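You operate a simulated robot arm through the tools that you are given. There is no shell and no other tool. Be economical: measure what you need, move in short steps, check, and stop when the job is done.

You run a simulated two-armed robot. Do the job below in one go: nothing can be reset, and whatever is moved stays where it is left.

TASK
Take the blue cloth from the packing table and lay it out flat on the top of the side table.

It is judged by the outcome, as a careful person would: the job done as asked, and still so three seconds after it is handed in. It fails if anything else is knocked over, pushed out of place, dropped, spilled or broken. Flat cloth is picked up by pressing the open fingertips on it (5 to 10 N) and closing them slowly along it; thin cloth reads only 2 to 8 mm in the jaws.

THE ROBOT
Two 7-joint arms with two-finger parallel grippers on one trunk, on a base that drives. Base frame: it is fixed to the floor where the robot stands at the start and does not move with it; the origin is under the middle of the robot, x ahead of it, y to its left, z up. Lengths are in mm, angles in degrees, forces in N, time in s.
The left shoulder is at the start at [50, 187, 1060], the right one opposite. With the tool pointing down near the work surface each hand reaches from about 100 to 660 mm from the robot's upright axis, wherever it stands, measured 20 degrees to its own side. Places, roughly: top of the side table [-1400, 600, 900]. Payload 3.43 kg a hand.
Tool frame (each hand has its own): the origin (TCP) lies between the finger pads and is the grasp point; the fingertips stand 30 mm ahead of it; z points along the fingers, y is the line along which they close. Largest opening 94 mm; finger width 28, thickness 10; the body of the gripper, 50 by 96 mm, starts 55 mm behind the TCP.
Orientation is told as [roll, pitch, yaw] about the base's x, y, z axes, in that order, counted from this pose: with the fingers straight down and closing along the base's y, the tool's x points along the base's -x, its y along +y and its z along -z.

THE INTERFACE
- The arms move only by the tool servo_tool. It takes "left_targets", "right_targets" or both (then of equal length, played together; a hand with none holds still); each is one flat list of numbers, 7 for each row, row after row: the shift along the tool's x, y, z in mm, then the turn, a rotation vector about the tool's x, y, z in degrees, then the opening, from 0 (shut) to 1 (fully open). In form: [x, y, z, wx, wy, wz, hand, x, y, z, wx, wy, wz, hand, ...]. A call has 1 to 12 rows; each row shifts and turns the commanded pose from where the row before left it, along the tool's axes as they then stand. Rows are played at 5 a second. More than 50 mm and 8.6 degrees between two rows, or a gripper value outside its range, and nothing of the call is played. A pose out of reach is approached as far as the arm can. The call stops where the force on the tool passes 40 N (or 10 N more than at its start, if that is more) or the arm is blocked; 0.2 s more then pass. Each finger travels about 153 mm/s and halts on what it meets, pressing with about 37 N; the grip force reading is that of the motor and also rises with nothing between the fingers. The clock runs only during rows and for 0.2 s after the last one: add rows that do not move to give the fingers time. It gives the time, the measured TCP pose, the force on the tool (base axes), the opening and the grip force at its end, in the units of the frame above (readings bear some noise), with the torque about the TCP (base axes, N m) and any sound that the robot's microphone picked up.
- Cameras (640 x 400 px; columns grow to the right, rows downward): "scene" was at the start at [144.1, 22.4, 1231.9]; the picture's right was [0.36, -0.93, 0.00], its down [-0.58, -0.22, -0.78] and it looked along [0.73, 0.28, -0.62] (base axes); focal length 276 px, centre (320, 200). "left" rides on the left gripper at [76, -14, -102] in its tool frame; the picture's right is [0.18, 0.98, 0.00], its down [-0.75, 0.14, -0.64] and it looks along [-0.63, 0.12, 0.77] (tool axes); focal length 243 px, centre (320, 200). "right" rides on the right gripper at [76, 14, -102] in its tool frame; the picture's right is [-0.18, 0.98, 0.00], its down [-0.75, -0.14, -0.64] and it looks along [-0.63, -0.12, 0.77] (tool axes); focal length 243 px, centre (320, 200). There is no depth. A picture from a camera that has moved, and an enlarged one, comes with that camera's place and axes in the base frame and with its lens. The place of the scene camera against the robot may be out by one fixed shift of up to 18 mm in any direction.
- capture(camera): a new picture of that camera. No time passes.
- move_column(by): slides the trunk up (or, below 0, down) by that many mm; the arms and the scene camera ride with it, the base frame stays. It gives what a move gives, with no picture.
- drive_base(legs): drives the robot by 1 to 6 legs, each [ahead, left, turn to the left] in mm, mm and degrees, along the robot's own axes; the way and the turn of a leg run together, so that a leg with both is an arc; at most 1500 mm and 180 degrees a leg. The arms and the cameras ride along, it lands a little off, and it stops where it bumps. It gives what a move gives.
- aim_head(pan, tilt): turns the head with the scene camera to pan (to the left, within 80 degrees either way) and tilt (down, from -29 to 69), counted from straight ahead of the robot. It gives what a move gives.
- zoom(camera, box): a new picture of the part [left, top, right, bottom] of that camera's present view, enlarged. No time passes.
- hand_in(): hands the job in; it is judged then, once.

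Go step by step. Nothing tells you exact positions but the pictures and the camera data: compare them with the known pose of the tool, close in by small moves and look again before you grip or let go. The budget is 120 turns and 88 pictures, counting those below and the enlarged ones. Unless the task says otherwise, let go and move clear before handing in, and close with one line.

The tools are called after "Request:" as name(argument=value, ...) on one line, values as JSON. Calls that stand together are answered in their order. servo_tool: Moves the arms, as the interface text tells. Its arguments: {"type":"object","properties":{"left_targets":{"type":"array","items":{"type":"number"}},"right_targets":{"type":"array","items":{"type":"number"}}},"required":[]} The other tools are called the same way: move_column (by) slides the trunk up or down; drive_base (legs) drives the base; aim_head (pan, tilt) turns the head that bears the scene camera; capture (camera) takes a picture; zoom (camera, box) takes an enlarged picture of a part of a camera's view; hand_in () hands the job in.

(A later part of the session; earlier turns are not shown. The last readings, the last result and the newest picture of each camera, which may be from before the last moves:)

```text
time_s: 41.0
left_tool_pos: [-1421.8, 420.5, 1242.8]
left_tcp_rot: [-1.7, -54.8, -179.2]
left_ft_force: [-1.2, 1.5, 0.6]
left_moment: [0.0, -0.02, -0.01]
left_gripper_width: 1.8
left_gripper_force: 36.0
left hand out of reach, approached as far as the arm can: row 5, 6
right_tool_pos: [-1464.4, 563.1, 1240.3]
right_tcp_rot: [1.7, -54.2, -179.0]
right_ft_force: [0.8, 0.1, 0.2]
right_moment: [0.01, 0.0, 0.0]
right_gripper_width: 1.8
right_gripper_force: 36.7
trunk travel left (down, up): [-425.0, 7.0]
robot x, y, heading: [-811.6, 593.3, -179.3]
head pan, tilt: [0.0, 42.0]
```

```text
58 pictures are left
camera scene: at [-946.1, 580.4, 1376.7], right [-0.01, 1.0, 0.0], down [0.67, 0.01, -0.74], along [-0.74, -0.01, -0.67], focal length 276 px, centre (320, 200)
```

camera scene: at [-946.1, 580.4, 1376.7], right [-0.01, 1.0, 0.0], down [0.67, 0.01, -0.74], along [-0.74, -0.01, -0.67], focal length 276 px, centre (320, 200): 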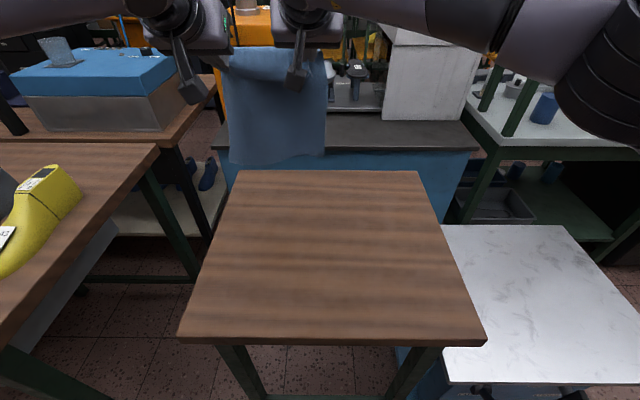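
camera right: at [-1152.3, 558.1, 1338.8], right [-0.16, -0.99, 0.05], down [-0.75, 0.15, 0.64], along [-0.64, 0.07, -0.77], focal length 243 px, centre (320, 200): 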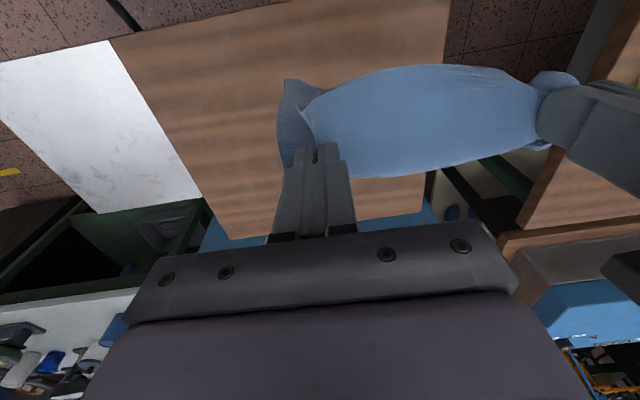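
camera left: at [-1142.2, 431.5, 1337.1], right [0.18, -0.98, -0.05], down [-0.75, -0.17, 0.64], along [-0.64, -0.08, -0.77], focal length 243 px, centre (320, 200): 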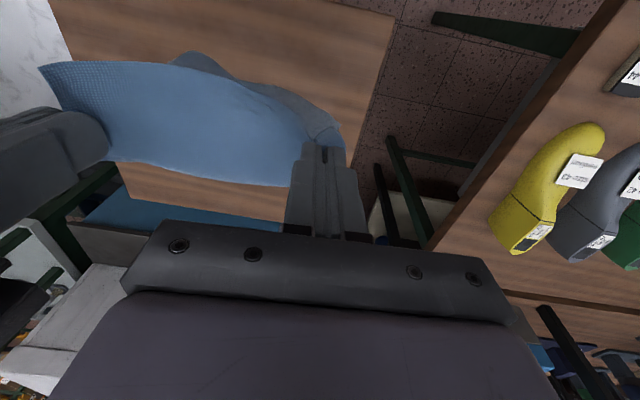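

The left arm is at its limit, x≈-1422. I'll bring the right hand back level with it, then lower the column part way.

Request:
servo_tool(right_targets=[11.5, 0, -16.2, 0, 0, 0, 0, 11.5, 0, -16.2, 0, 0, 0, 0, 0, 0, 0, 0, 0, 0, 0])

Request:
move_column(by=-55)

Request:
capture(camera="scene")

Request:
capture(camera="right")

```text
time_s: 41.8
left_tool_pos: [-1422.0, 421.0, 1240.6]
left_tcp_rot: [-1.7, -54.9, -179.2]
left_ft_force: [0.2, 0.1, 0.4]
left_moment: [0.0, 0.03, -0.01]
left_gripper_width: 1.5
left_gripper_force: 36.7
right_tool_pos: [-1423.2, 565.4, 1241.0]
right_tcp_rot: [1.7, -54.1, -179.1]
right_ft_force: [0.4, 0.4, 0.4]
right_moment: [-0.02, 0.0, -0.03]
right_gripper_width: 1.8
right_gripper_force: 36.8
trunk travel left (down, up): [-425.0, 7.0]
robot x, y, heading: [-811.4, 586.7, -179.3]
head pan, tilt: [0.0, 42.0]
```

```text
time_s: 42.7
left_tool_pos: [-1421.4, 421.7, 1187.6]
left_tcp_rot: [-1.6, -54.9, -179.2]
left_ft_force: [0.1, -0.2, -0.8]
left_moment: [0.01, 0.0, -0.02]
left_gripper_width: 1.5
left_gripper_force: 36.3
right_tool_pos: [-1424.0, 564.2, 1186.1]
right_tcp_rot: [1.8, -54.2, -179.1]
right_ft_force: [0.7, 0.4, -0.8]
right_moment: [0.0, -0.02, -0.05]
right_gripper_width: 1.7
right_gripper_force: 36.0
trunk travel left (down, up): [-370.0, 62.0]
robot x, y, heading: [-806.9, 590.6, -179.1]
head pan, tilt: [0.0, 42.0]
```

```text
57 pictures are left
camera scene: at [-946.2, 580.3, 1321.6], right [-0.01, 1.0, 0.0], down [0.67, 0.01, -0.74], along [-0.74, -0.01, -0.67], focal length 276 px, centre (320, 200)
```

scene: 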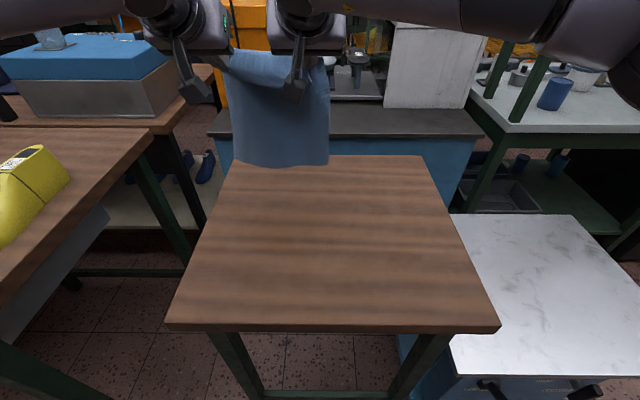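

```text
56 pictures are left
camera right: at [-1297.5, 555.8, 1183.9], right [-0.07, -0.98, 0.17], down [0.07, 0.16, 0.98], along [-0.99, 0.08, 0.06], focal length 243 px, centre (320, 200)
```

right: 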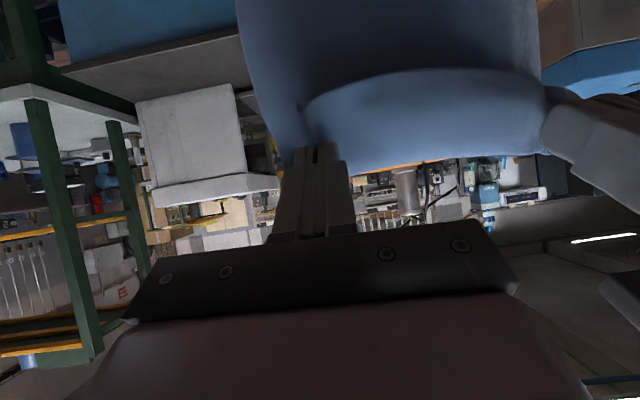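

The hem is still about 30–50 mm above the table. I'll lower more.

Request:
move_column(by=-35)

Request:
capture(camera="scene")

```text
time_s: 43.5
left_tool_pos: [-1421.8, 422.1, 1152.7]
left_tcp_rot: [-1.7, -54.9, -179.2]
left_ft_force: [0.8, 0.6, 0.6]
left_moment: [-0.04, 0.02, -0.02]
left_gripper_width: 1.7
left_gripper_force: 36.5
right_tool_pos: [-1424.6, 565.0, 1150.6]
right_tcp_rot: [1.8, -54.2, -179.1]
right_ft_force: [-0.3, 0.1, -0.1]
right_moment: [0.0, -0.01, -0.03]
right_gripper_width: 1.9
right_gripper_force: 36.0
trunk travel left (down, up): [-335.0, 97.0]
robot x, y, heading: [-809.9, 591.6, -179.1]
head pan, tilt: [0.0, 42.0]
```

```text
55 pictures are left
camera scene: at [-946.2, 580.3, 1286.6], right [-0.01, 1.0, 0.0], down [0.67, 0.01, -0.74], along [-0.74, -0.01, -0.67], focal length 276 px, centre (320, 200)
```

scene: 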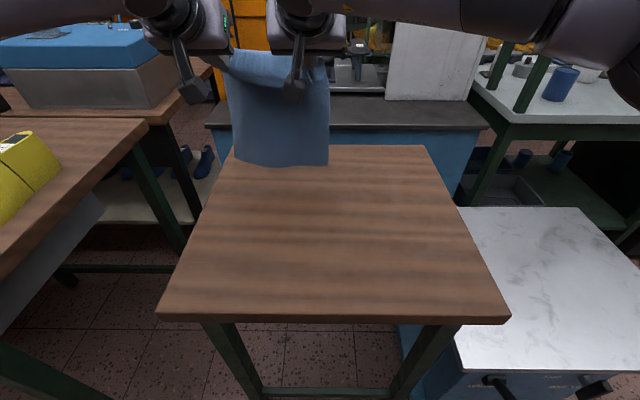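

The hem is about 15 mm above the table at x≈-1480. I'll start laying with small steps, moving down and back while reducing the tilt.

Request:
servo_tool(left_targets=[11, 0, 1.7, 0, 2, 0, 0, 11, 0, 2.1, 0, 2, 0, 0, 10.9, 0, 2.5, 0, 2, 0, 0, 0, 0, 0, 0, 0, 0, 0], right_targets=[11, 0, 1.7, 0, 2, 0, 0, 11, 0, 2.1, 0, 2, 0, 0, 10.9, 0, 2.5, 0, 2, 0, 0, 0, 0, 0, 0, 0, 0, 0])

Request:
capture(camera="scene")

```text
time_s: 44.5
left_tool_pos: [-1407.1, 422.0, 1121.4]
left_tcp_rot: [-1.5, -48.9, -179.3]
left_ft_force: [-0.3, 0.5, 0.3]
left_moment: [0.0, 0.03, -0.02]
left_gripper_width: 1.4
left_gripper_force: 36.3
right_tool_pos: [-1408.3, 563.0, 1120.6]
right_tcp_rot: [1.5, -48.1, -178.8]
right_ft_force: [0.4, 0.6, -0.5]
right_moment: [0.0, -0.03, 0.03]
right_gripper_width: 1.6
right_gripper_force: 36.8
trunk travel left (down, up): [-335.0, 97.0]
robot x, y, heading: [-807.7, 589.1, -179.5]
head pan, tilt: [0.0, 42.0]
```

```text
54 pictures are left
camera scene: at [-946.4, 580.3, 1286.6], right [-0.01, 1.0, 0.0], down [0.67, 0.01, -0.74], along [-0.74, -0.01, -0.67], focal length 276 px, centre (320, 200)
```

scene: 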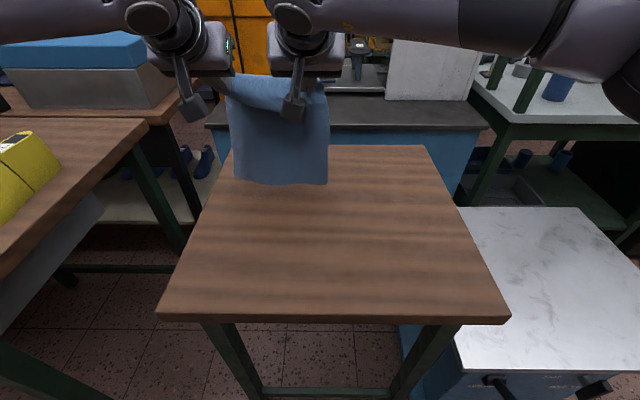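

Request:
zoom(camera="scene", box=[180, 60, 380, 220])

Request:
capture(camera="left")

```text
2.50 times, centred on (280, 140) of scene
camera zoom: at [-946.4, 580.3, 1286.6], right [-0.01, 1.0, 0.0], down [0.67, 0.01, -0.74], along [-0.74, -0.01, -0.67], focal length 691 px, centre (420, 350)
```

zoom: 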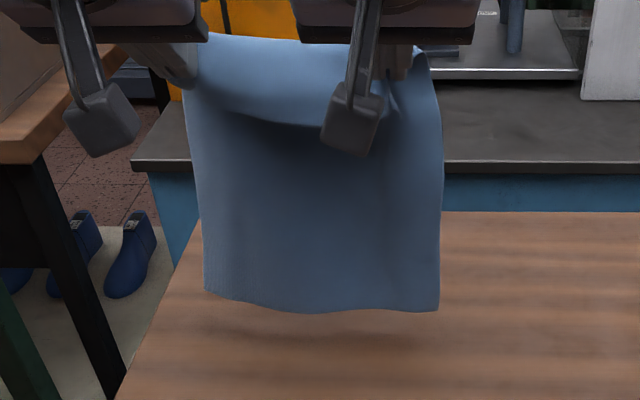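

```text
52 pictures are left
camera left: at [-1278.8, 433.9, 1132.0], right [0.11, -0.98, -0.16], down [-0.01, -0.16, 0.99], along [-0.99, -0.11, -0.03], focal length 243 px, centre (320, 200)
```

left: 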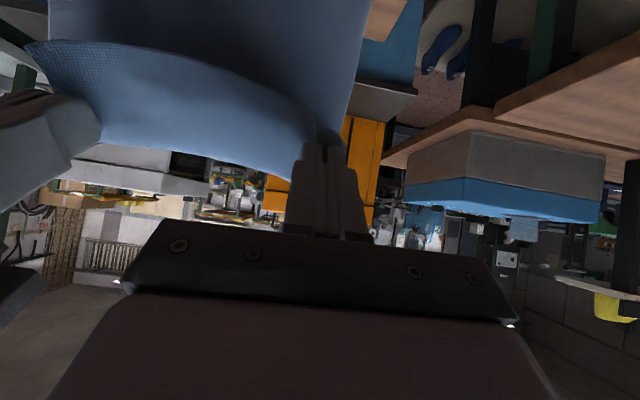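

The shadow shows the hem is still just above the top. Re-triangulating from the wrist pictures puts the table at about z≈845, x -1152 to -1668, y 327 to 895, which fits its given centre well. I'll drive 40 mm closer for margin before setting down.

Request:
drive_base(legs=[[40, 0, 0]])

Request:
servo_tool(left_targets=[7.5, 0, 6.6, 0, 0, 0, 0, 7.5, 0, 6.6, 0, 0, 0, 0, 0, 0, 0, 0, 0, 0, 0], right_targets=[7.5, 0, 6.6, 0, 0, 0, 0, 7.5, 0, 6.6, 0, 0, 0, 0, 0, 0, 0, 0, 0, 0, 0])

Request:
zoom(camera="scene", box=[160, 60, 400, 220])

```text
time_s: 45.4
left_tool_pos: [-1448.8, 420.7, 1120.9]
left_tcp_rot: [-1.5, -48.9, -179.4]
left_ft_force: [-0.3, 0.1, 0.3]
left_moment: [0.0, -0.01, -0.03]
left_gripper_width: 1.4
left_gripper_force: 36.2
right_tool_pos: [-1450.4, 563.9, 1119.7]
right_tcp_rot: [1.5, -48.1, -178.8]
right_ft_force: [-1.0, -0.1, -0.5]
right_moment: [0.0, -0.01, 0.0]
right_gripper_width: 1.7
right_gripper_force: 36.4
trunk travel left (down, up): [-335.0, 97.0]
robot x, y, heading: [-846.9, 588.9, -179.2]
head pan, tilt: [0.0, 42.0]
```

```text
time_s: 46.2
left_tool_pos: [-1447.3, 420.7, 1101.7]
left_tcp_rot: [-1.5, -48.8, -179.4]
left_ft_force: [-0.6, 1.0, 0.0]
left_moment: [0.01, 0.02, -0.01]
left_gripper_width: 1.4
left_gripper_force: 36.2
right_tool_pos: [-1447.8, 564.8, 1099.8]
right_tcp_rot: [1.6, -48.2, -178.8]
right_ft_force: [0.6, 0.3, -0.8]
right_moment: [0.0, -0.01, -0.06]
right_gripper_width: 1.9
right_gripper_force: 36.3
trunk travel left (down, up): [-335.0, 97.0]
robot x, y, heading: [-852.4, 593.2, -179.1]
head pan, tilt: [0.0, 42.0]
```

```text
2.50 times, centred on (280, 140) of scene
camera zoom: at [-987.1, 579.7, 1286.6], right [-0.01, 1.0, 0.0], down [0.67, 0.01, -0.74], along [-0.74, -0.01, -0.67], focal length 691 px, centre (420, 350)
```

zoom: 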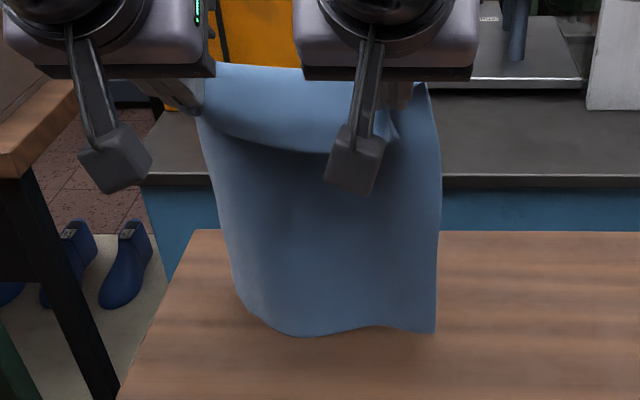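

The hem is right at the surface. I'll start the laying motion, down and back with the tilt coming out.

Request:
servo_tool(left_targets=[12.8, 0, 0.6, 0, 2, 0, 0, 12.8, 0, 1.1, 0, 2, 0, 0, 12.7, 0, 1.5, 0, 2, 0, 0, 12.7, 0, 2, 0, 2, 0, 0, 12.6, 0, 2.4, 0, 2, 0, 0, 12.5, 0, 2.8, 0, 2, 0, 0, 0, 0, 0, 0, 0, 0, 0], right_targets=[12.8, 0, 0.6, 0, 2, 0, 0, 12.8, 0, 1.1, 0, 2, 0, 0, 12.7, 0, 1.5, 0, 2, 0, 0, 12.7, 0, 2, 0, 2, 0, 0, 12.6, 0, 2.4, 0, 2, 0, 0, 12.5, 0, 2.8, 0, 2, 0, 0, 0, 0, 0, 0, 0, 0, 0])

Request:
zoom(camera="scene", box=[160, 60, 400, 220])

```text
time_s: 47.8
left_tool_pos: [-1399.0, 420.7, 1042.0]
left_tcp_rot: [-1.2, -36.9, -179.9]
left_ft_force: [-0.1, 0.0, -0.1]
left_moment: [0.02, -0.03, -0.03]
left_gripper_width: 1.4
left_gripper_force: 36.3
right_tool_pos: [-1399.1, 563.5, 1040.6]
right_tcp_rot: [1.3, -36.2, -178.5]
right_ft_force: [-0.6, 0.7, -0.3]
right_moment: [0.0, 0.0, -0.05]
right_gripper_width: 1.8
right_gripper_force: 36.1
trunk travel left (down, up): [-335.0, 97.0]
robot x, y, heading: [-850.2, 589.8, -179.2]
head pan, tilt: [0.0, 42.0]
```

```text
2.50 times, centred on (280, 140) of scene
camera zoom: at [-987.0, 579.8, 1286.6], right [-0.01, 1.0, 0.0], down [0.67, 0.01, -0.74], along [-0.74, -0.01, -0.67], focal length 691 px, centre (420, 350)
```

zoom: 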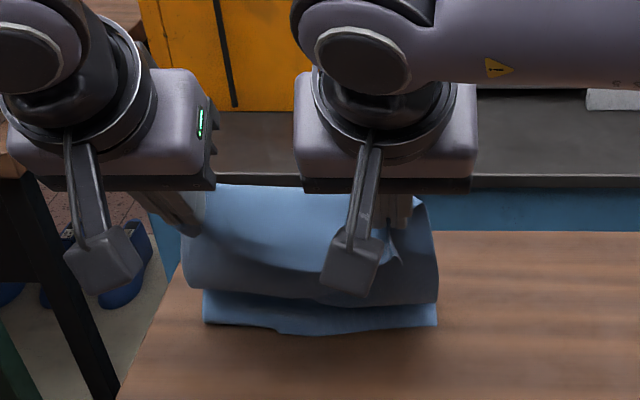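

The cloth bellied toward me because I came down too fast. I'll move straight back at constant height until it straightens from the resting hem.

Request:
servo_tool(left_targets=[12.1, 0, -8.9, 0, 3, 0, 0, 12.5, 0, -8.3, 0, 3, 0, 0, 12.9, 0, -7.6, 0, 3, 0, 0, 13.3, 0, -6.9, 0, 3, 0, 0, 13.6, 0, -6.2, 0, 3, 0, 0, 0, 0, 0, 0, 0, 0, 0], right_targets=[12.1, 0, -8.9, 0, 3, 0, 0, 12.5, 0, -8.3, 0, 3, 0, 0, 12.9, 0, -7.6, 0, 3, 0, 0, 13.3, 0, -6.9, 0, 3, 0, 0, 13.6, 0, -6.2, 0, 3, 0, 0, 0, 0, 0, 0, 0, 0, 0])

Request:
capture(camera="scene")

Request:
capture(camera="right")

```text
time_s: 49.2
left_tool_pos: [-1324.9, 421.3, 1041.1]
left_tcp_rot: [-1.0, -22.0, 179.8]
left_ft_force: [-0.6, 0.3, 0.0]
left_moment: [0.0, 0.02, -0.04]
left_gripper_width: 1.4
left_gripper_force: 36.5
right_tool_pos: [-1325.0, 566.9, 1040.3]
right_tcp_rot: [1.1, -21.2, -178.1]
right_ft_force: [-0.2, -0.2, 0.3]
right_moment: [0.03, 0.0, -0.02]
right_gripper_width: 1.7
right_gripper_force: 36.8
trunk travel left (down, up): [-335.0, 97.0]
robot x, y, heading: [-851.0, 589.2, -179.4]
head pan, tilt: [0.0, 42.0]
```

```text
49 pictures are left
camera scene: at [-987.1, 579.7, 1286.6], right [-0.01, 1.0, 0.0], down [0.67, 0.01, -0.74], along [-0.74, -0.01, -0.67], focal length 276 px, centre (320, 200)
```

scene: 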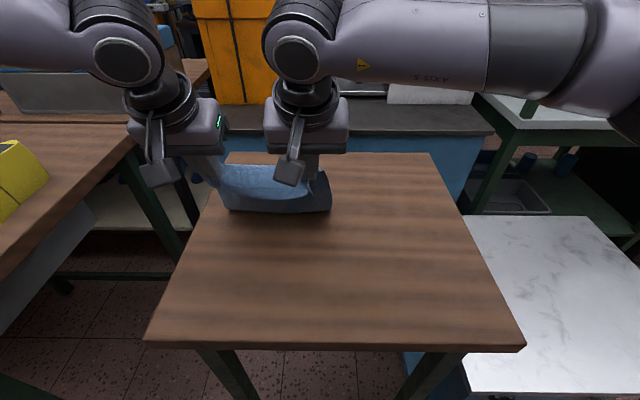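

```text
48 pictures are left
camera right: at [-1218.6, 558.8, 1109.0], right [-0.13, -0.99, 0.08], down [-0.48, 0.14, 0.87], along [-0.87, 0.07, -0.49], focal length 243 px, centre (320, 200)
```

right: 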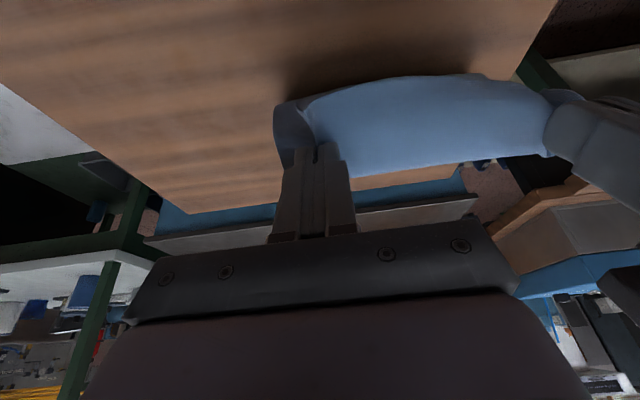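

Request:
servo_tool(left_targets=[14, 0, -5.5, 0, 3, 0, 0, 14.2, 0, -4.8, 0, 3, 0, 0, 0, 0, 0, 0, 0, 0, 0], right_targets=[14, 0, -5.5, 0, 3, 0, 0, 14.2, 0, -4.8, 0, 3, 0, 0, 0, 0, 0, 0, 0, 0, 0])

Request:
zoom(camera="scene", box=[160, 90, 400, 250])

Request:
capture(camera="left")

```text
time_s: 50.0
left_tool_pos: [-1294.5, 421.0, 1042.5]
left_tcp_rot: [-1.0, -15.9, 179.7]
left_ft_force: [-0.1, -0.6, -0.8]
left_moment: [0.0, 0.03, -0.05]
left_gripper_width: 1.2
left_gripper_force: 36.8
right_tool_pos: [-1295.8, 568.0, 1042.7]
right_tcp_rot: [1.0, -15.1, -178.0]
right_ft_force: [0.3, 0.1, -0.3]
right_moment: [0.02, 0.01, 0.0]
right_gripper_width: 1.8
right_gripper_force: 36.2
trunk travel left (down, up): [-335.0, 97.0]
robot x, y, heading: [-846.2, 592.2, -179.5]
head pan, tilt: [0.0, 42.0]
```

```text
2.50 times, centred on (280, 170) of scene
camera zoom: at [-987.1, 579.7, 1286.6], right [-0.01, 1.0, 0.0], down [0.67, 0.01, -0.74], along [-0.74, -0.01, -0.67], focal length 691 px, centre (420, 275)
```

zoom: 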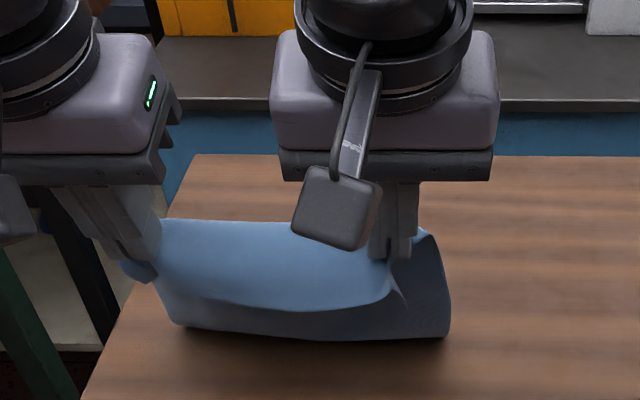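

```text
46 pictures are left
camera left: at [-1192.0, 432.4, 1118.6], right [0.17, -0.98, -0.07], down [-0.55, -0.15, 0.82], along [-0.82, -0.1, -0.57], focal length 243 px, centre (320, 200)
```

left: 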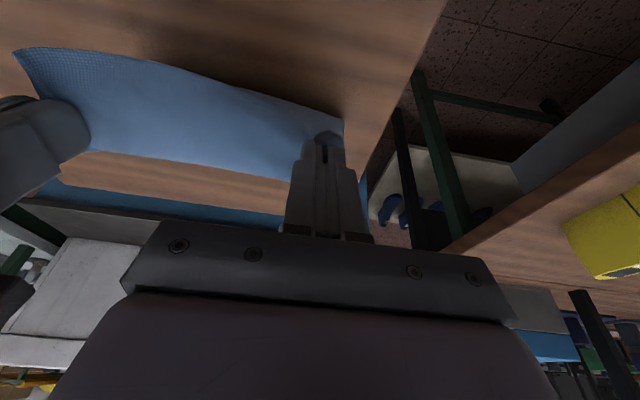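

It hangs in a J shape: the hem rests near x≈-1455 and the belly curls onto the table. I'll follow a nearly taut arc, back first and then down.

Request:
servo_tool(left_targets=[9.6, 0, -2.7, 0, 5, 0, 0, 9.8, 0, -1.8, 0, 5, 0, 0, 10, 0, -1, 0, 5, 0, 0, 7.8, 0, 12, 0, 0, 0, 0, 7.8, 0, 12, 0, 0, 0, 0, 7.8, 0, 12, 0, 0, 0, 0, 7.8, 0, 12, 0, 0, 0, 0, 5.5, 0, 12, 0, 0, 0, 0, 5.5, 0, 12, 0, 0, 0, 0, 0, 0, 0, 0, 0, 0, 0], right_targets=[9.6, 0, -2.7, 0, 5, 0, 0, 9.8, 0, -1.8, 0, 5, 0, 0, 10, 0, -1, 0, 5, 0, 0, 7.8, 0, 12, 0, 0, 0, 0, 7.8, 0, 12, 0, 0, 0, 0, 7.8, 0, 12, 0, 0, 0, 0, 7.8, 0, 12, 0, 0, 0, 0, 5.5, 0, 12, 0, 0, 0, 0, 5.5, 0, 12, 0, 0, 0, 0, 0, 0, 0, 0, 0, 0, 0])

Request:
capture(camera="scene")

Request:
capture(camera="left")

Request:
capture(camera="right")

```text
time_s: 52.2
left_tool_pos: [-1225.2, 421.7, 968.2]
left_tcp_rot: [-1.1, -0.9, 179.5]
left_ft_force: [0.4, 0.5, -0.5]
left_moment: [-0.03, 0.03, -0.02]
left_gripper_width: 1.6
left_gripper_force: 36.8
right_tool_pos: [-1224.0, 569.2, 968.7]
right_tcp_rot: [1.0, -0.2, -177.7]
right_ft_force: [-0.8, 0.1, -0.3]
right_moment: [0.02, 0.01, -0.01]
right_gripper_width: 1.7
right_gripper_force: 36.1
trunk travel left (down, up): [-335.0, 97.0]
robot x, y, heading: [-853.2, 590.4, -179.3]
head pan, tilt: [0.0, 42.0]
```

```text
45 pictures are left
camera scene: at [-987.0, 579.7, 1286.6], right [-0.01, 1.0, 0.0], down [0.67, 0.01, -0.74], along [-0.74, -0.01, -0.67], focal length 276 px, centre (320, 200)
```

scene: 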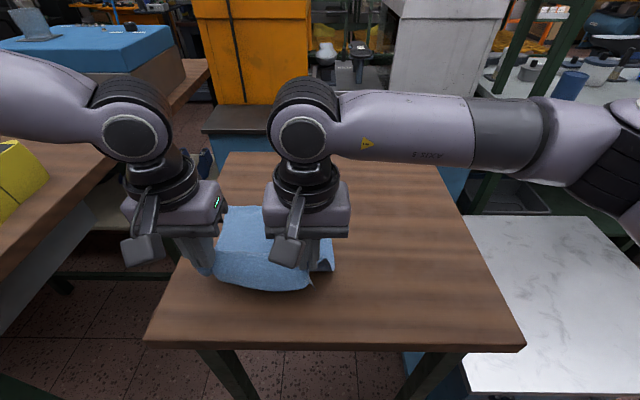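

```text
44 pictures are left
camera left: at [-1146.8, 433.1, 1069.4], right [0.17, -0.98, -0.02], down [-0.74, -0.15, 0.65], along [-0.64, -0.1, -0.76], focal length 243 px, centre (320, 200)
```

left: 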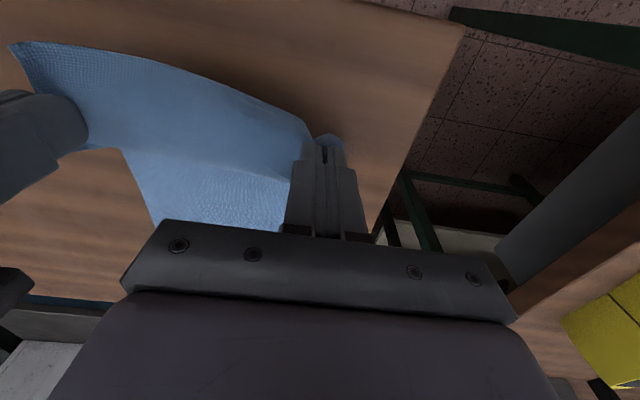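

```text
43 pictures are left
camera right: at [-1148.5, 560.7, 1069.9], right [-0.14, -0.99, 0.02], down [-0.76, 0.12, 0.64], along [-0.64, 0.08, -0.77], focal length 243 px, centre (320, 200)
```

right: 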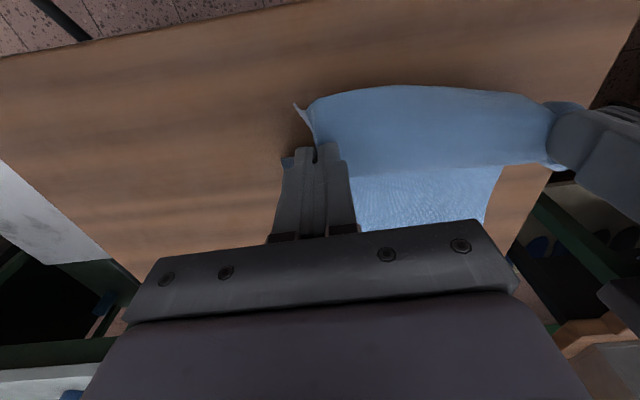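

The cloth is now drawn out ahead of the hands. I'll lower the held edge to just above the table.

Request:
servo_tool(left_targets=[3, 0, 10, 0, 0, 0, 0, 3, 0, 10, 0, 0, 0, 0, 3, 0, 10, 0, 0, 0, 0, 2, 0, 10, 0, 0, 0, 0, 2, 0, 10, 0, 0, 0, 0, 1, 0, 10, 0, 0, 0, 0, 0, 0, 10, 0, 0, 0, 0, 0, 0, 8, 0, 0, 0, 0, 0, 0, 0, 0, 0, 0, 0], right_targets=[3, 0, 10, 0, 0, 0, 0, 3, 0, 10, 0, 0, 0, 0, 3, 0, 10, 0, 0, 0, 0, 2, 0, 10, 0, 0, 0, 0, 2, 0, 10, 0, 0, 0, 0, 1, 0, 10, 0, 0, 0, 0, 0, 0, 10, 0, 0, 0, 0, 0, 0, 8, 0, 0, 0, 0, 0, 0, 0, 0, 0, 0, 0])

Request:
capture(camera="scene")

Request:
capture(camera="left")

Request:
capture(camera="right")

```text
time_s: 54.2
left_tool_pos: [-1212.7, 422.9, 892.1]
left_tcp_rot: [-1.0, -1.3, 179.5]
left_ft_force: [0.9, -3.0, 20.1]
left_moment: [0.02, -0.12, 0.0]
left_gripper_width: 1.6
left_gripper_force: 36.0
right_tool_pos: [-1209.5, 568.8, 892.0]
right_tcp_rot: [1.1, -0.4, -177.7]
right_ft_force: [-0.4, 0.8, 2.4]
right_moment: [0.02, 0.02, -0.02]
right_gripper_width: 1.7
right_gripper_force: 36.3
trunk travel left (down, up): [-335.0, 97.0]
robot x, y, heading: [-851.1, 591.5, -179.4]
head pan, tilt: [0.0, 42.0]
```

```text
42 pictures are left
camera scene: at [-985.7, 579.9, 1287.2], right [-0.01, 1.0, 0.0], down [0.67, 0.01, -0.74], along [-0.74, -0.01, -0.67], focal length 276 px, centre (320, 200)
```

scene: 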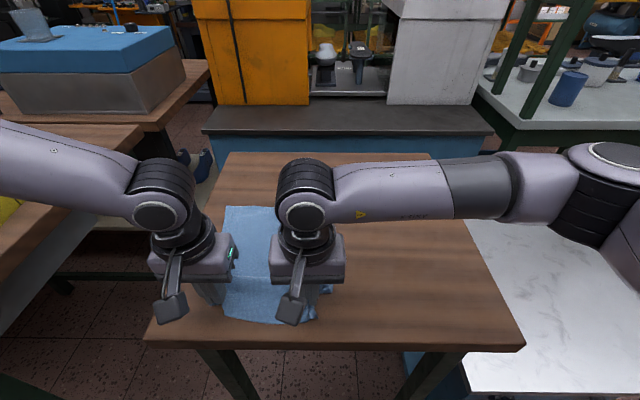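

```text
41 pictures are left
camera left: at [-1132.8, 434.8, 992.8], right [0.18, -0.98, -0.02], down [-0.74, -0.15, 0.65], along [-0.65, -0.1, -0.76], focal length 243 px, centre (320, 200)
```

left: 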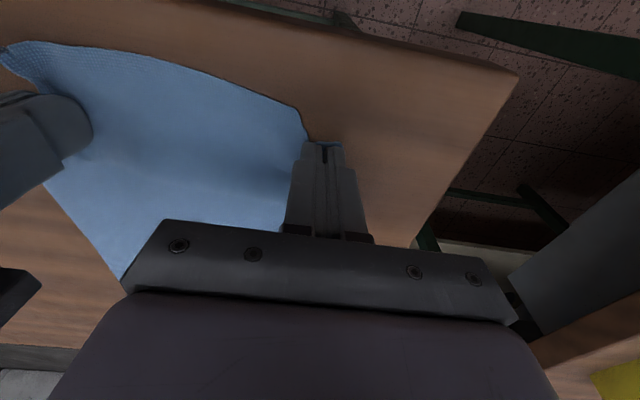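

```text
40 pictures are left
camera right: at [-1134.5, 559.8, 993.9], right [-0.14, -0.99, 0.02], down [-0.76, 0.12, 0.64], along [-0.64, 0.08, -0.76], focal length 243 px, centre (320, 200)
```

right: 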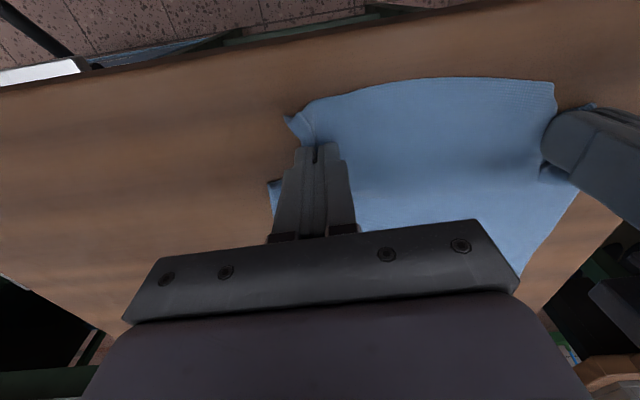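

The held edge is down, with the left hand in contact at z≈892. I'll ease the left up a millimetre, open slowly so the fold spreads out, then rise.

Request:
servo_tool(left_targets=[0, 0, -1.5, 0, 0, 0, 0, 0, 0, 0, 0, 0, 0, 0.06, 0, 0, 0, 0, 0, 0, 0.12, 0, 0, 0, 0, 0, 0, 0.18, 0, 0, 0, 0, 0, 0, 0.24, 0, 0, 0, 0, 0, 0, 0.3, 0, 0, 0, 0, 0, 0, 0.36, 0, 0, 0, 0, 0, 0, 0.36, 0, 0, -10, 0, 0, 0, 0.36, 0, 0, -20, 0, 0, 0, 0.36, 0, 0, -20, 0, 0, 0, 0.36, 0, 0, 0, 0, 0, 0, 0.36], right_targets=[0, 0, 0, 0, 0, 0, 0, 0, 0, 0, 0, 0, 0, 0.06, 0, 0, 0, 0, 0, 0, 0.12, 0, 0, 0, 0, 0, 0, 0.18, 0, 0, 0, 0, 0, 0, 0.24, 0, 0, 0, 0, 0, 0, 0.3, 0, 0, 0, 0, 0, 0, 0.36, 0, 0, 0, 0, 0, 0, 0.36, 0, 0, -10, 0, 0, 0, 0.36, 0, 0, -20, 0, 0, 0, 0.36, 0, 0, -20, 0, 0, 0, 0.36, 0, 0, 0, 0, 0, 0, 0.36])

Request:
capture(camera="left")

Request:
capture(camera="right")

```text
time_s: 56.8
left_tool_pos: [-1211.6, 421.9, 941.9]
left_tcp_rot: [-1.0, -0.9, 179.5]
left_ft_force: [-0.9, 0.5, -0.9]
left_moment: [-0.05, -0.01, -0.02]
left_gripper_width: 33.6
left_gripper_force: 0.0
right_tool_pos: [-1211.2, 568.8, 940.4]
right_tcp_rot: [1.0, -0.1, -177.7]
right_ft_force: [0.1, 0.0, -0.1]
right_moment: [0.01, 0.0, 0.0]
right_gripper_width: 33.9
right_gripper_force: 0.1
trunk travel left (down, up): [-335.0, 97.0]
robot x, y, heading: [-852.7, 589.7, -179.4]
head pan, tilt: [0.0, 42.0]
```

```text
39 pictures are left
camera left: at [-1132.9, 432.0, 1042.9], right [0.17, -0.98, -0.02], down [-0.74, -0.14, 0.65], along [-0.64, -0.1, -0.76], focal length 243 px, centre (320, 200)
```

left: 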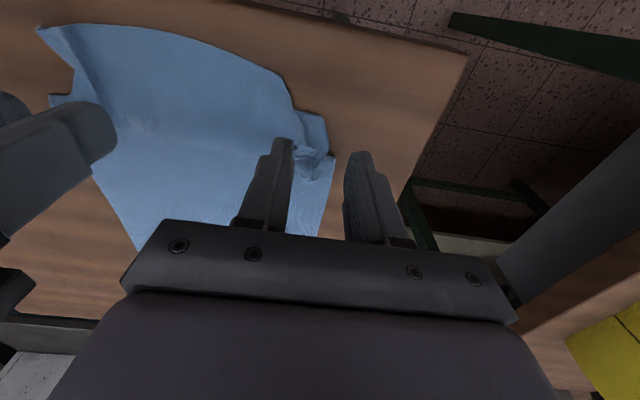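

```text
38 pictures are left
camera right: at [-1135.9, 560.1, 1043.0], right [-0.14, -0.99, 0.02], down [-0.76, 0.12, 0.64], along [-0.64, 0.08, -0.77], focal length 243 px, centre (320, 200)
```

right: 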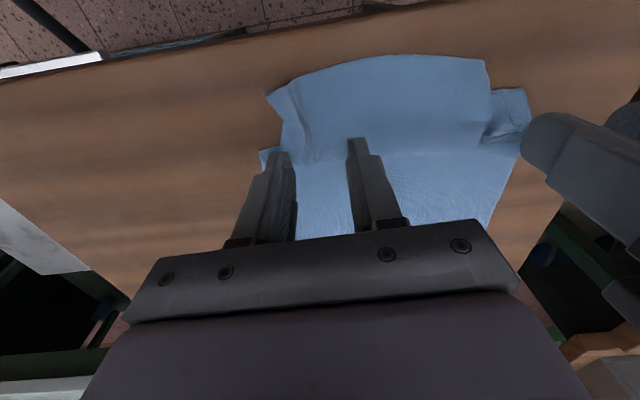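

Released. Creases remain at the two gripped corners, so I'll lift the hands aside and look from the scene camera.

Request:
servo_tool(left_targets=[0, 20, -30, 0, 0, 0, 0.2, 0, 30, -20, 0, 0, 0, 0, 0, 30, -10, 0, 0, 0, 0, 10, 30, 0, 0, 0, 0, 0], right_targets=[0, -20, -30, 0, 0, 0, 0.2, 0, -40, -20, 0, 0, 0, 0, 0, -40, -10, 0, 0, 0, 0, 10, -40, 0, 0, 0, 0, 0])

Request:
aim_head(pan=8, tilt=52)

Request:
capture(camera="scene")

```text
time_s: 57.8
left_tool_pos: [-1200.0, 310.1, 999.7]
left_tcp_rot: [-1.0, -0.9, 179.3]
left_ft_force: [-0.9, -0.4, -1.0]
left_moment: [0.0, -0.03, -0.01]
left_gripper_width: 0.1
left_gripper_force: 33.1
right_tool_pos: [-1205.4, 712.0, 997.2]
right_tcp_rot: [1.1, -0.3, -177.5]
right_ft_force: [0.4, -0.8, 0.5]
right_moment: [-0.01, 0.02, 0.0]
right_gripper_width: 0.3
right_gripper_force: 33.0
trunk travel left (down, up): [-335.0, 97.0]
robot x, y, heading: [-856.1, 589.4, -179.4]
head pan, tilt: [0.0, 42.0]
```

```text
time_s: 58.5
left_tool_pos: [-1201.7, 310.9, 998.8]
left_tcp_rot: [-1.1, -0.9, 179.5]
left_ft_force: [-0.4, -0.4, -0.5]
left_moment: [0.03, -0.02, 0.0]
left_gripper_width: 0.0
left_gripper_force: 33.0
right_tool_pos: [-1207.1, 711.0, 998.1]
right_tcp_rot: [1.1, -0.2, -177.7]
right_ft_force: [-0.1, 0.6, 0.4]
right_moment: [-0.01, 0.0, 0.0]
right_gripper_width: 0.1
right_gripper_force: 33.1
trunk travel left (down, up): [-335.0, 97.0]
robot x, y, heading: [-849.2, 586.2, -179.2]
head pan, tilt: [8.0, 52.0]
```

```text
37 pictures are left
camera scene: at [-977.7, 569.5, 1272.8], right [-0.15, 0.99, 0.0], down [0.78, 0.12, -0.62], along [-0.61, -0.09, -0.79], focal length 276 px, centre (320, 200)
```

scene: 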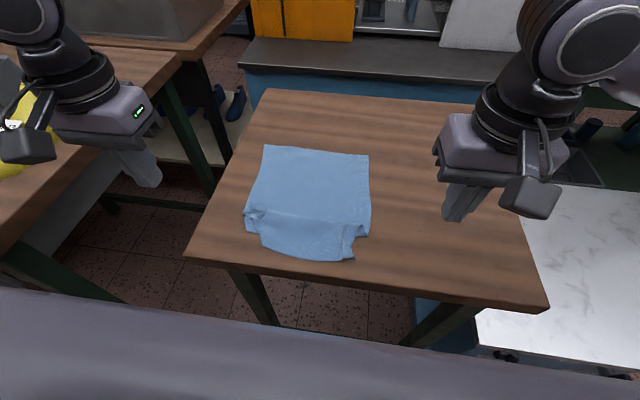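

Request:
zoom(camera="scene", box=[220, 130, 400, 275])

```text
2.76 times, centred on (310, 202) of scene
camera zoom: at [-977.7, 569.5, 1272.8], right [-0.15, 0.99, 0.0], down [0.78, 0.12, -0.62], along [-0.61, -0.09, -0.79], focal length 763 px, centre (348, 193)
```

zoom: 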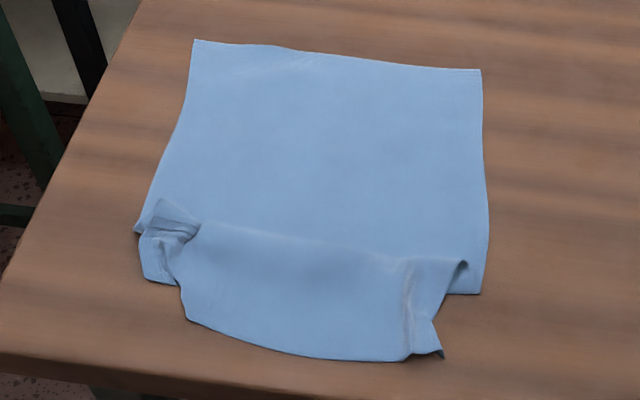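

A pleat runs across the cloth near the held edge, and both pinch spots are puckered, so it isn't flat yet. I'll inspect it with the wrist cameras.

Request:
servo_tool(right_targets=[20, 30, -10, 0, 0, 0, 0, 20, 10, -10, 0, 0, 0, 0, 0, 0, 0, 0, 0, 0, 0], left_targets=[20, -20, -10, 0, 0, 0, 0, 20, -10, -10, 0, 0, 0, 0, 0, 0, 0, 0, 0, 0, 0])

Request:
zoom(camera="right", box=[280, 20, 560, 220])

Request:
zoom(camera="left", box=[60, 20, 340, 220])

```text
time_s: 59.3
left_tool_pos: [-1160.6, 339.8, 1018.9]
left_tcp_rot: [-1.1, -0.9, 179.5]
left_ft_force: [0.2, 0.9, -0.2]
left_moment: [0.0, -0.03, 0.03]
left_gripper_width: 0.1
left_gripper_force: 33.0
right_tool_pos: [-1163.4, 672.6, 1017.1]
right_tcp_rot: [0.9, -0.2, -177.7]
right_ft_force: [0.1, -0.3, 0.2]
right_moment: [-0.01, -0.02, 0.0]
right_gripper_width: 0.1
right_gripper_force: 32.9
trunk travel left (down, up): [-335.0, 97.0]
robot x, y, heading: [-848.8, 590.0, -179.3]
head pan, tilt: [8.0, 52.0]
```

```text
2.00 times, centred on (420, 120) of right
camera zoom: at [-1086.8, 663.6, 1120.8], right [-0.14, -0.99, 0.02], down [-0.76, 0.12, 0.64], along [-0.64, 0.08, -0.77], focal length 485 px, centre (120, 360)
```

zoom: 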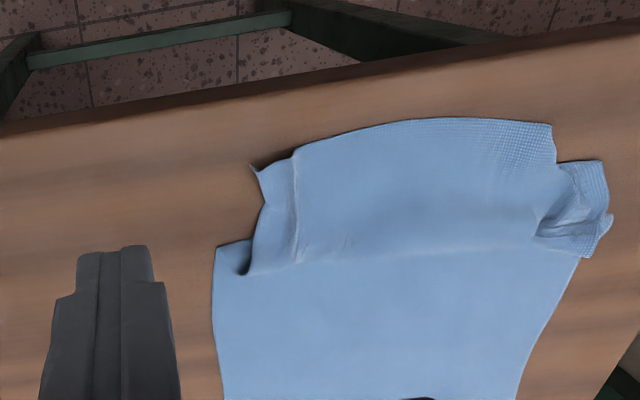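

```text
2.00 times, centred on (200, 120) of left
camera zoom: at [-1081.3, 351.3, 1120.3], right [0.17, -0.98, -0.02], down [-0.74, -0.14, 0.65], along [-0.64, -0.1, -0.76], focal length 485 px, centre (560, 360)
```

zoom: 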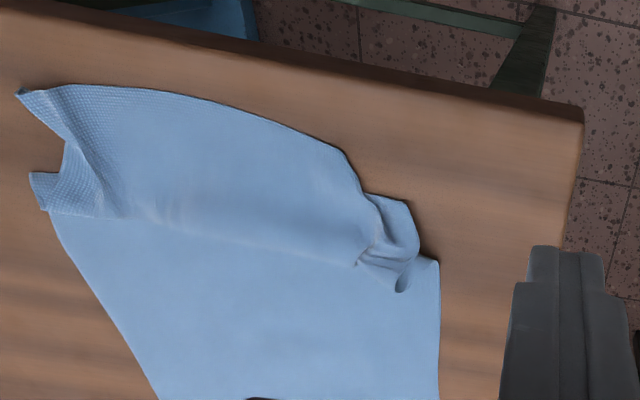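

There is a pleat about 20 mm deep along x≈-1247. I'll hold the near strip down with the left fingertips and push the body forward with the right ones to pull it out, starting with both hands just above the cloth.

Request:
servo_tool(left_targets=[-10, -30.5, 0, 0, 0, 0, 0, -10, -30.5, 0, 0, 0, 0, 0, -10, -30.5, 0, 0, 0, 0, 0, -9, -30.5, 0, 0, 0, 0, 0, 0, 0, 40, 0, 0, 0, 0, 0, 0, 40, 0, 0, 0, 0, 0, 0, 39, 0, 0, 0, 0, 0, 0, 0, 0, 0, 0, 0], right_targets=[-30.5, 24, 0, 0, 0, 0, 0, -30.5, 24, 0, 0, 0, 0, 0, -30.5, 24, 0, 0, 0, 0, 0, -30.5, 24, 0, 0, 0, 0, 0, 0, 0, 39, 0, 0, 0, 0, 0, 0, 39, 0, 0, 0, 0, 0, 0, 39, 0, 0, 0, 0, 0, 0, 0, 0, 0, 0, 0])

Request:
capture(camera="scene")

Request:
capture(camera="left")

```text
time_s: 61.1
left_tool_pos: [-1198.5, 449.5, 910.2]
left_tcp_rot: [-1.0, -1.0, 179.5]
left_ft_force: [0.3, -0.4, -0.3]
left_moment: [0.03, 0.02, 0.01]
left_gripper_width: 0.0
left_gripper_force: 32.8
left hand out of reach, approached as far as the arm can: row 7
right_tool_pos: [-1284.4, 571.2, 903.9]
right_tcp_rot: [1.0, -0.3, -177.7]
right_ft_force: [-0.2, 0.1, 0.0]
right_moment: [-0.04, -0.01, -0.02]
right_gripper_width: 0.0
right_gripper_force: 32.9
trunk travel left (down, up): [-335.0, 97.0]
robot x, y, heading: [-848.7, 588.8, -179.5]
head pan, tilt: [8.0, 52.0]
```

```text
33 pictures are left
camera scene: at [-977.6, 569.4, 1272.8], right [-0.15, 0.99, 0.0], down [0.78, 0.12, -0.62], along [-0.61, -0.09, -0.79], focal length 276 px, centre (320, 200)
```

scene: 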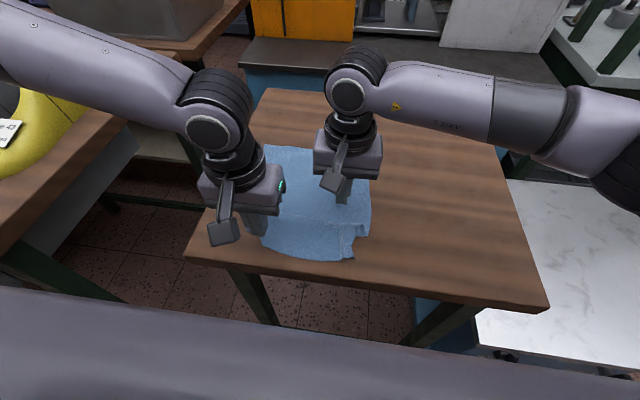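

```text
32 pictures are left
camera left: at [-1118.9, 460.7, 1011.9], right [0.18, -0.98, -0.02], down [-0.74, -0.15, 0.65], along [-0.64, -0.1, -0.76], focal length 243 px, centre (320, 200)
```

left: 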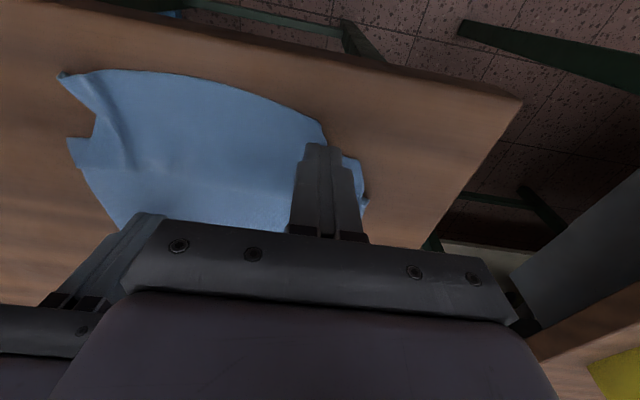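

The left arm is at its lower limit here with the trunk this high. I'll raise the hands, lower the column by the same amount and come down again.

Request:
servo_tool(left_targets=[0, 0, -40, 0, 0, 0, 0, 0, 0, -40, 0, 0, 0, 0, 0, -10, -20, 0, 0, 0, 0, 0, 0, 0, 0, 0, 0, 0], right_targets=[0, 0, -40, 0, 0, 0, 0, 0, 0, -40, 0, 0, 0, 0, 0, 0, -20, 0, 0, 0, 0, 0, 0, 0, 0, 0, 0, 0])

Request:
move_column(by=-90)

```text
time_s: 62.1
left_tool_pos: [-1193.5, 456.4, 1008.9]
left_tcp_rot: [-1.1, -0.9, 179.5]
left_ft_force: [0.6, 0.5, -0.1]
left_moment: [0.02, 0.02, -0.02]
left_gripper_width: 0.0
left_gripper_force: 32.9
right_tool_pos: [-1283.0, 571.0, 1006.2]
right_tcp_rot: [0.9, -0.1, -177.6]
right_ft_force: [-0.1, -0.5, -0.7]
right_moment: [0.0, -0.03, 0.01]
right_gripper_width: 0.1
right_gripper_force: 32.6
trunk travel left (down, up): [-335.0, 97.0]
robot x, y, heading: [-852.4, 592.7, -179.4]
head pan, tilt: [8.0, 52.0]
```

```text
time_s: 63.4
left_tool_pos: [-1193.8, 456.7, 920.1]
left_tcp_rot: [-1.0, -0.9, 179.6]
left_ft_force: [-0.9, -0.1, 0.1]
left_moment: [0.02, -0.01, 0.01]
left_gripper_width: 0.1
left_gripper_force: 33.1
right_tool_pos: [-1283.8, 570.9, 916.4]
right_tcp_rot: [1.0, -0.3, -177.8]
right_ft_force: [-0.6, -0.1, -0.4]
right_moment: [0.02, 0.01, 0.01]
right_gripper_width: 0.0
right_gripper_force: 32.8
trunk travel left (down, up): [-245.0, 187.0]
robot x, y, heading: [-849.1, 590.2, -179.4]
head pan, tilt: [8.0, 52.0]
```

Request:
servo_tool(left_targets=[0, 0, 12, 0, 0, 0, 0, 0, 0, 12, 0, 0, 0, 0, 0, 0, 3, 0, 0, 0, 0, 0, 0, 1, 0, 0, 0, 0, 0, 0, 0, 0, 0, 0, 0], right_targets=[0, 0, 10, 0, 0, 0, 0, 0, 0, 10, 0, 0, 0, 0, 0, 0, 3, 0, 0, 0, 0, 0, 0, 1, 0, 0, 0, 0, 0, 0, 0, 0, 0, 0, 0])

```text
time_s: 64.6
left_tool_pos: [-1194.2, 457.2, 894.0]
left_tcp_rot: [-1.0, -0.9, 179.5]
left_ft_force: [0.4, 0.9, -0.1]
left_moment: [0.01, 0.0, 0.01]
left_gripper_width: 0.1
left_gripper_force: 32.9
right_tool_pos: [-1283.5, 571.1, 891.8]
right_tcp_rot: [0.9, -0.2, -177.7]
right_ft_force: [-0.1, 0.0, 0.7]
right_moment: [-0.01, 0.01, 0.0]
right_gripper_width: 0.0
right_gripper_force: 33.2
trunk travel left (down, up): [-245.0, 187.0]
robot x, y, heading: [-850.1, 586.9, -179.4]
head pan, tilt: [8.0, 52.0]
```

Request:
servo_tool(left_targets=[0, 0, 1.5, 0, 0, 0, 0, 0, 0, 1.5, 0, 0, 0, 0, 0, 0, 0, 0, 0, 0, 0], right_targets=[0, 0, 1, 0, 0, 0, 0, 0, 0, 0, 0, 0, 0, 0, 0, 0, 0, 0, 0, 0, 0])

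```text
time_s: 65.4
left_tool_pos: [-1193.8, 456.8, 891.1]
left_tcp_rot: [-1.1, -1.2, 179.5]
left_ft_force: [0.5, -1.1, 19.6]
left_moment: [-0.19, 0.17, 0.02]
left_gripper_width: 0.0
left_gripper_force: 33.5
right_tool_pos: [-1282.6, 570.8, 891.5]
right_tcp_rot: [1.0, -0.3, -177.7]
right_ft_force: [-0.7, 0.9, -0.5]
right_moment: [0.02, -0.01, 0.03]
right_gripper_width: 0.3
right_gripper_force: 32.5
trunk travel left (down, up): [-245.0, 187.0]
robot x, y, heading: [-849.8, 591.1, -179.2]
head pan, tilt: [8.0, 52.0]
```

Request:
servo_tool(right_targets=[0, 0, 1, 0, 0, 0, 0, 0, 0, 0, 0, 0, 0, 0])

```text
time_s: 66.0
left_tool_pos: [-1194.7, 456.7, 893.0]
left_tcp_rot: [-1.0, -1.2, 179.5]
left_ft_force: [-1.3, -2.7, 27.6]
left_moment: [-0.27, 0.22, 0.01]
left_gripper_width: 0.1
left_gripper_force: 33.4
right_tool_pos: [-1281.9, 570.9, 891.0]
right_tcp_rot: [1.2, -0.4, -177.7]
right_ft_force: [-0.6, -0.1, 4.4]
right_moment: [0.03, -0.02, 0.01]
right_gripper_width: 0.0
right_gripper_force: 32.5
trunk travel left (down, up): [-245.0, 187.0]
robot x, y, heading: [-850.1, 590.0, -179.6]
head pan, tilt: [8.0, 52.0]
```

Both are in contact. I'll drag the body forward with the right hand.

Request:
servo_tool(left_targets=[0, 0, -0.8, 0, 0, 0, 0, 0, 0, 0, 0, 0, 0, 0, 0, 0, 0, 0, 0, 0, 0, 0, 0, 0, 0, 0, 0, 0, 0, 0, 0, 0, 0, 0, 0, 0, 0, 0, 0, 0, 0, 0, 0, 0, 0, 0, 0, 0, 0, 0, 0, 0, 0, 0, 0, 0], right_targets=[0, 0, 0.5, 0, 0, 0, 0, -6, 0, 0, 0, 0, 0, 0, -6, 0, 0, 0, 0, 0, 0, -6, 0, 0, 0, 0, 0, 0, -6, 0, 0, 0, 0, 0, 0, -6, 0, 0, 0, 0, 0, 0, -6, 0, 0, 0, 0, 0, 0, 0, 0, 0, 0, 0, 0, 0])

Request:
zoom(camera="scene", box=[200, 110, 420, 285])

```text
time_s: 67.8
left_tool_pos: [-1193.2, 457.2, 891.3]
left_tcp_rot: [-1.1, -1.1, 179.5]
left_ft_force: [-5.8, 0.6, 23.5]
left_moment: [-0.19, 0.33, -0.03]
left_gripper_width: 0.0
left_gripper_force: 33.1
right_tool_pos: [-1317.6, 570.7, 891.0]
right_tcp_rot: [1.0, -0.4, -177.6]
right_ft_force: [1.8, 0.0, 14.5]
right_moment: [0.1, -0.16, 0.0]
right_gripper_width: 0.3
right_gripper_force: 32.8
trunk travel left (down, up): [-245.0, 187.0]
robot x, y, heading: [-850.7, 591.5, -179.5]
head pan, tilt: [8.0, 52.0]
```

```text
2.29 times, centred on (310, 198) of scene
camera zoom: at [-975.7, 569.9, 1183.2], right [-0.15, 0.99, 0.0], down [0.78, 0.12, -0.62], along [-0.61, -0.09, -0.79], focal length 632 px, centre (343, 206)
```

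zoom: 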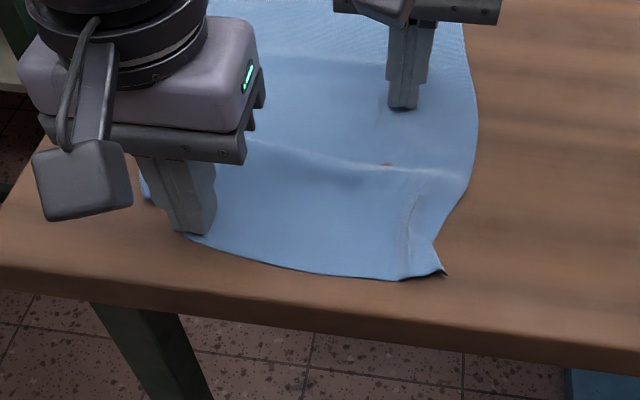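

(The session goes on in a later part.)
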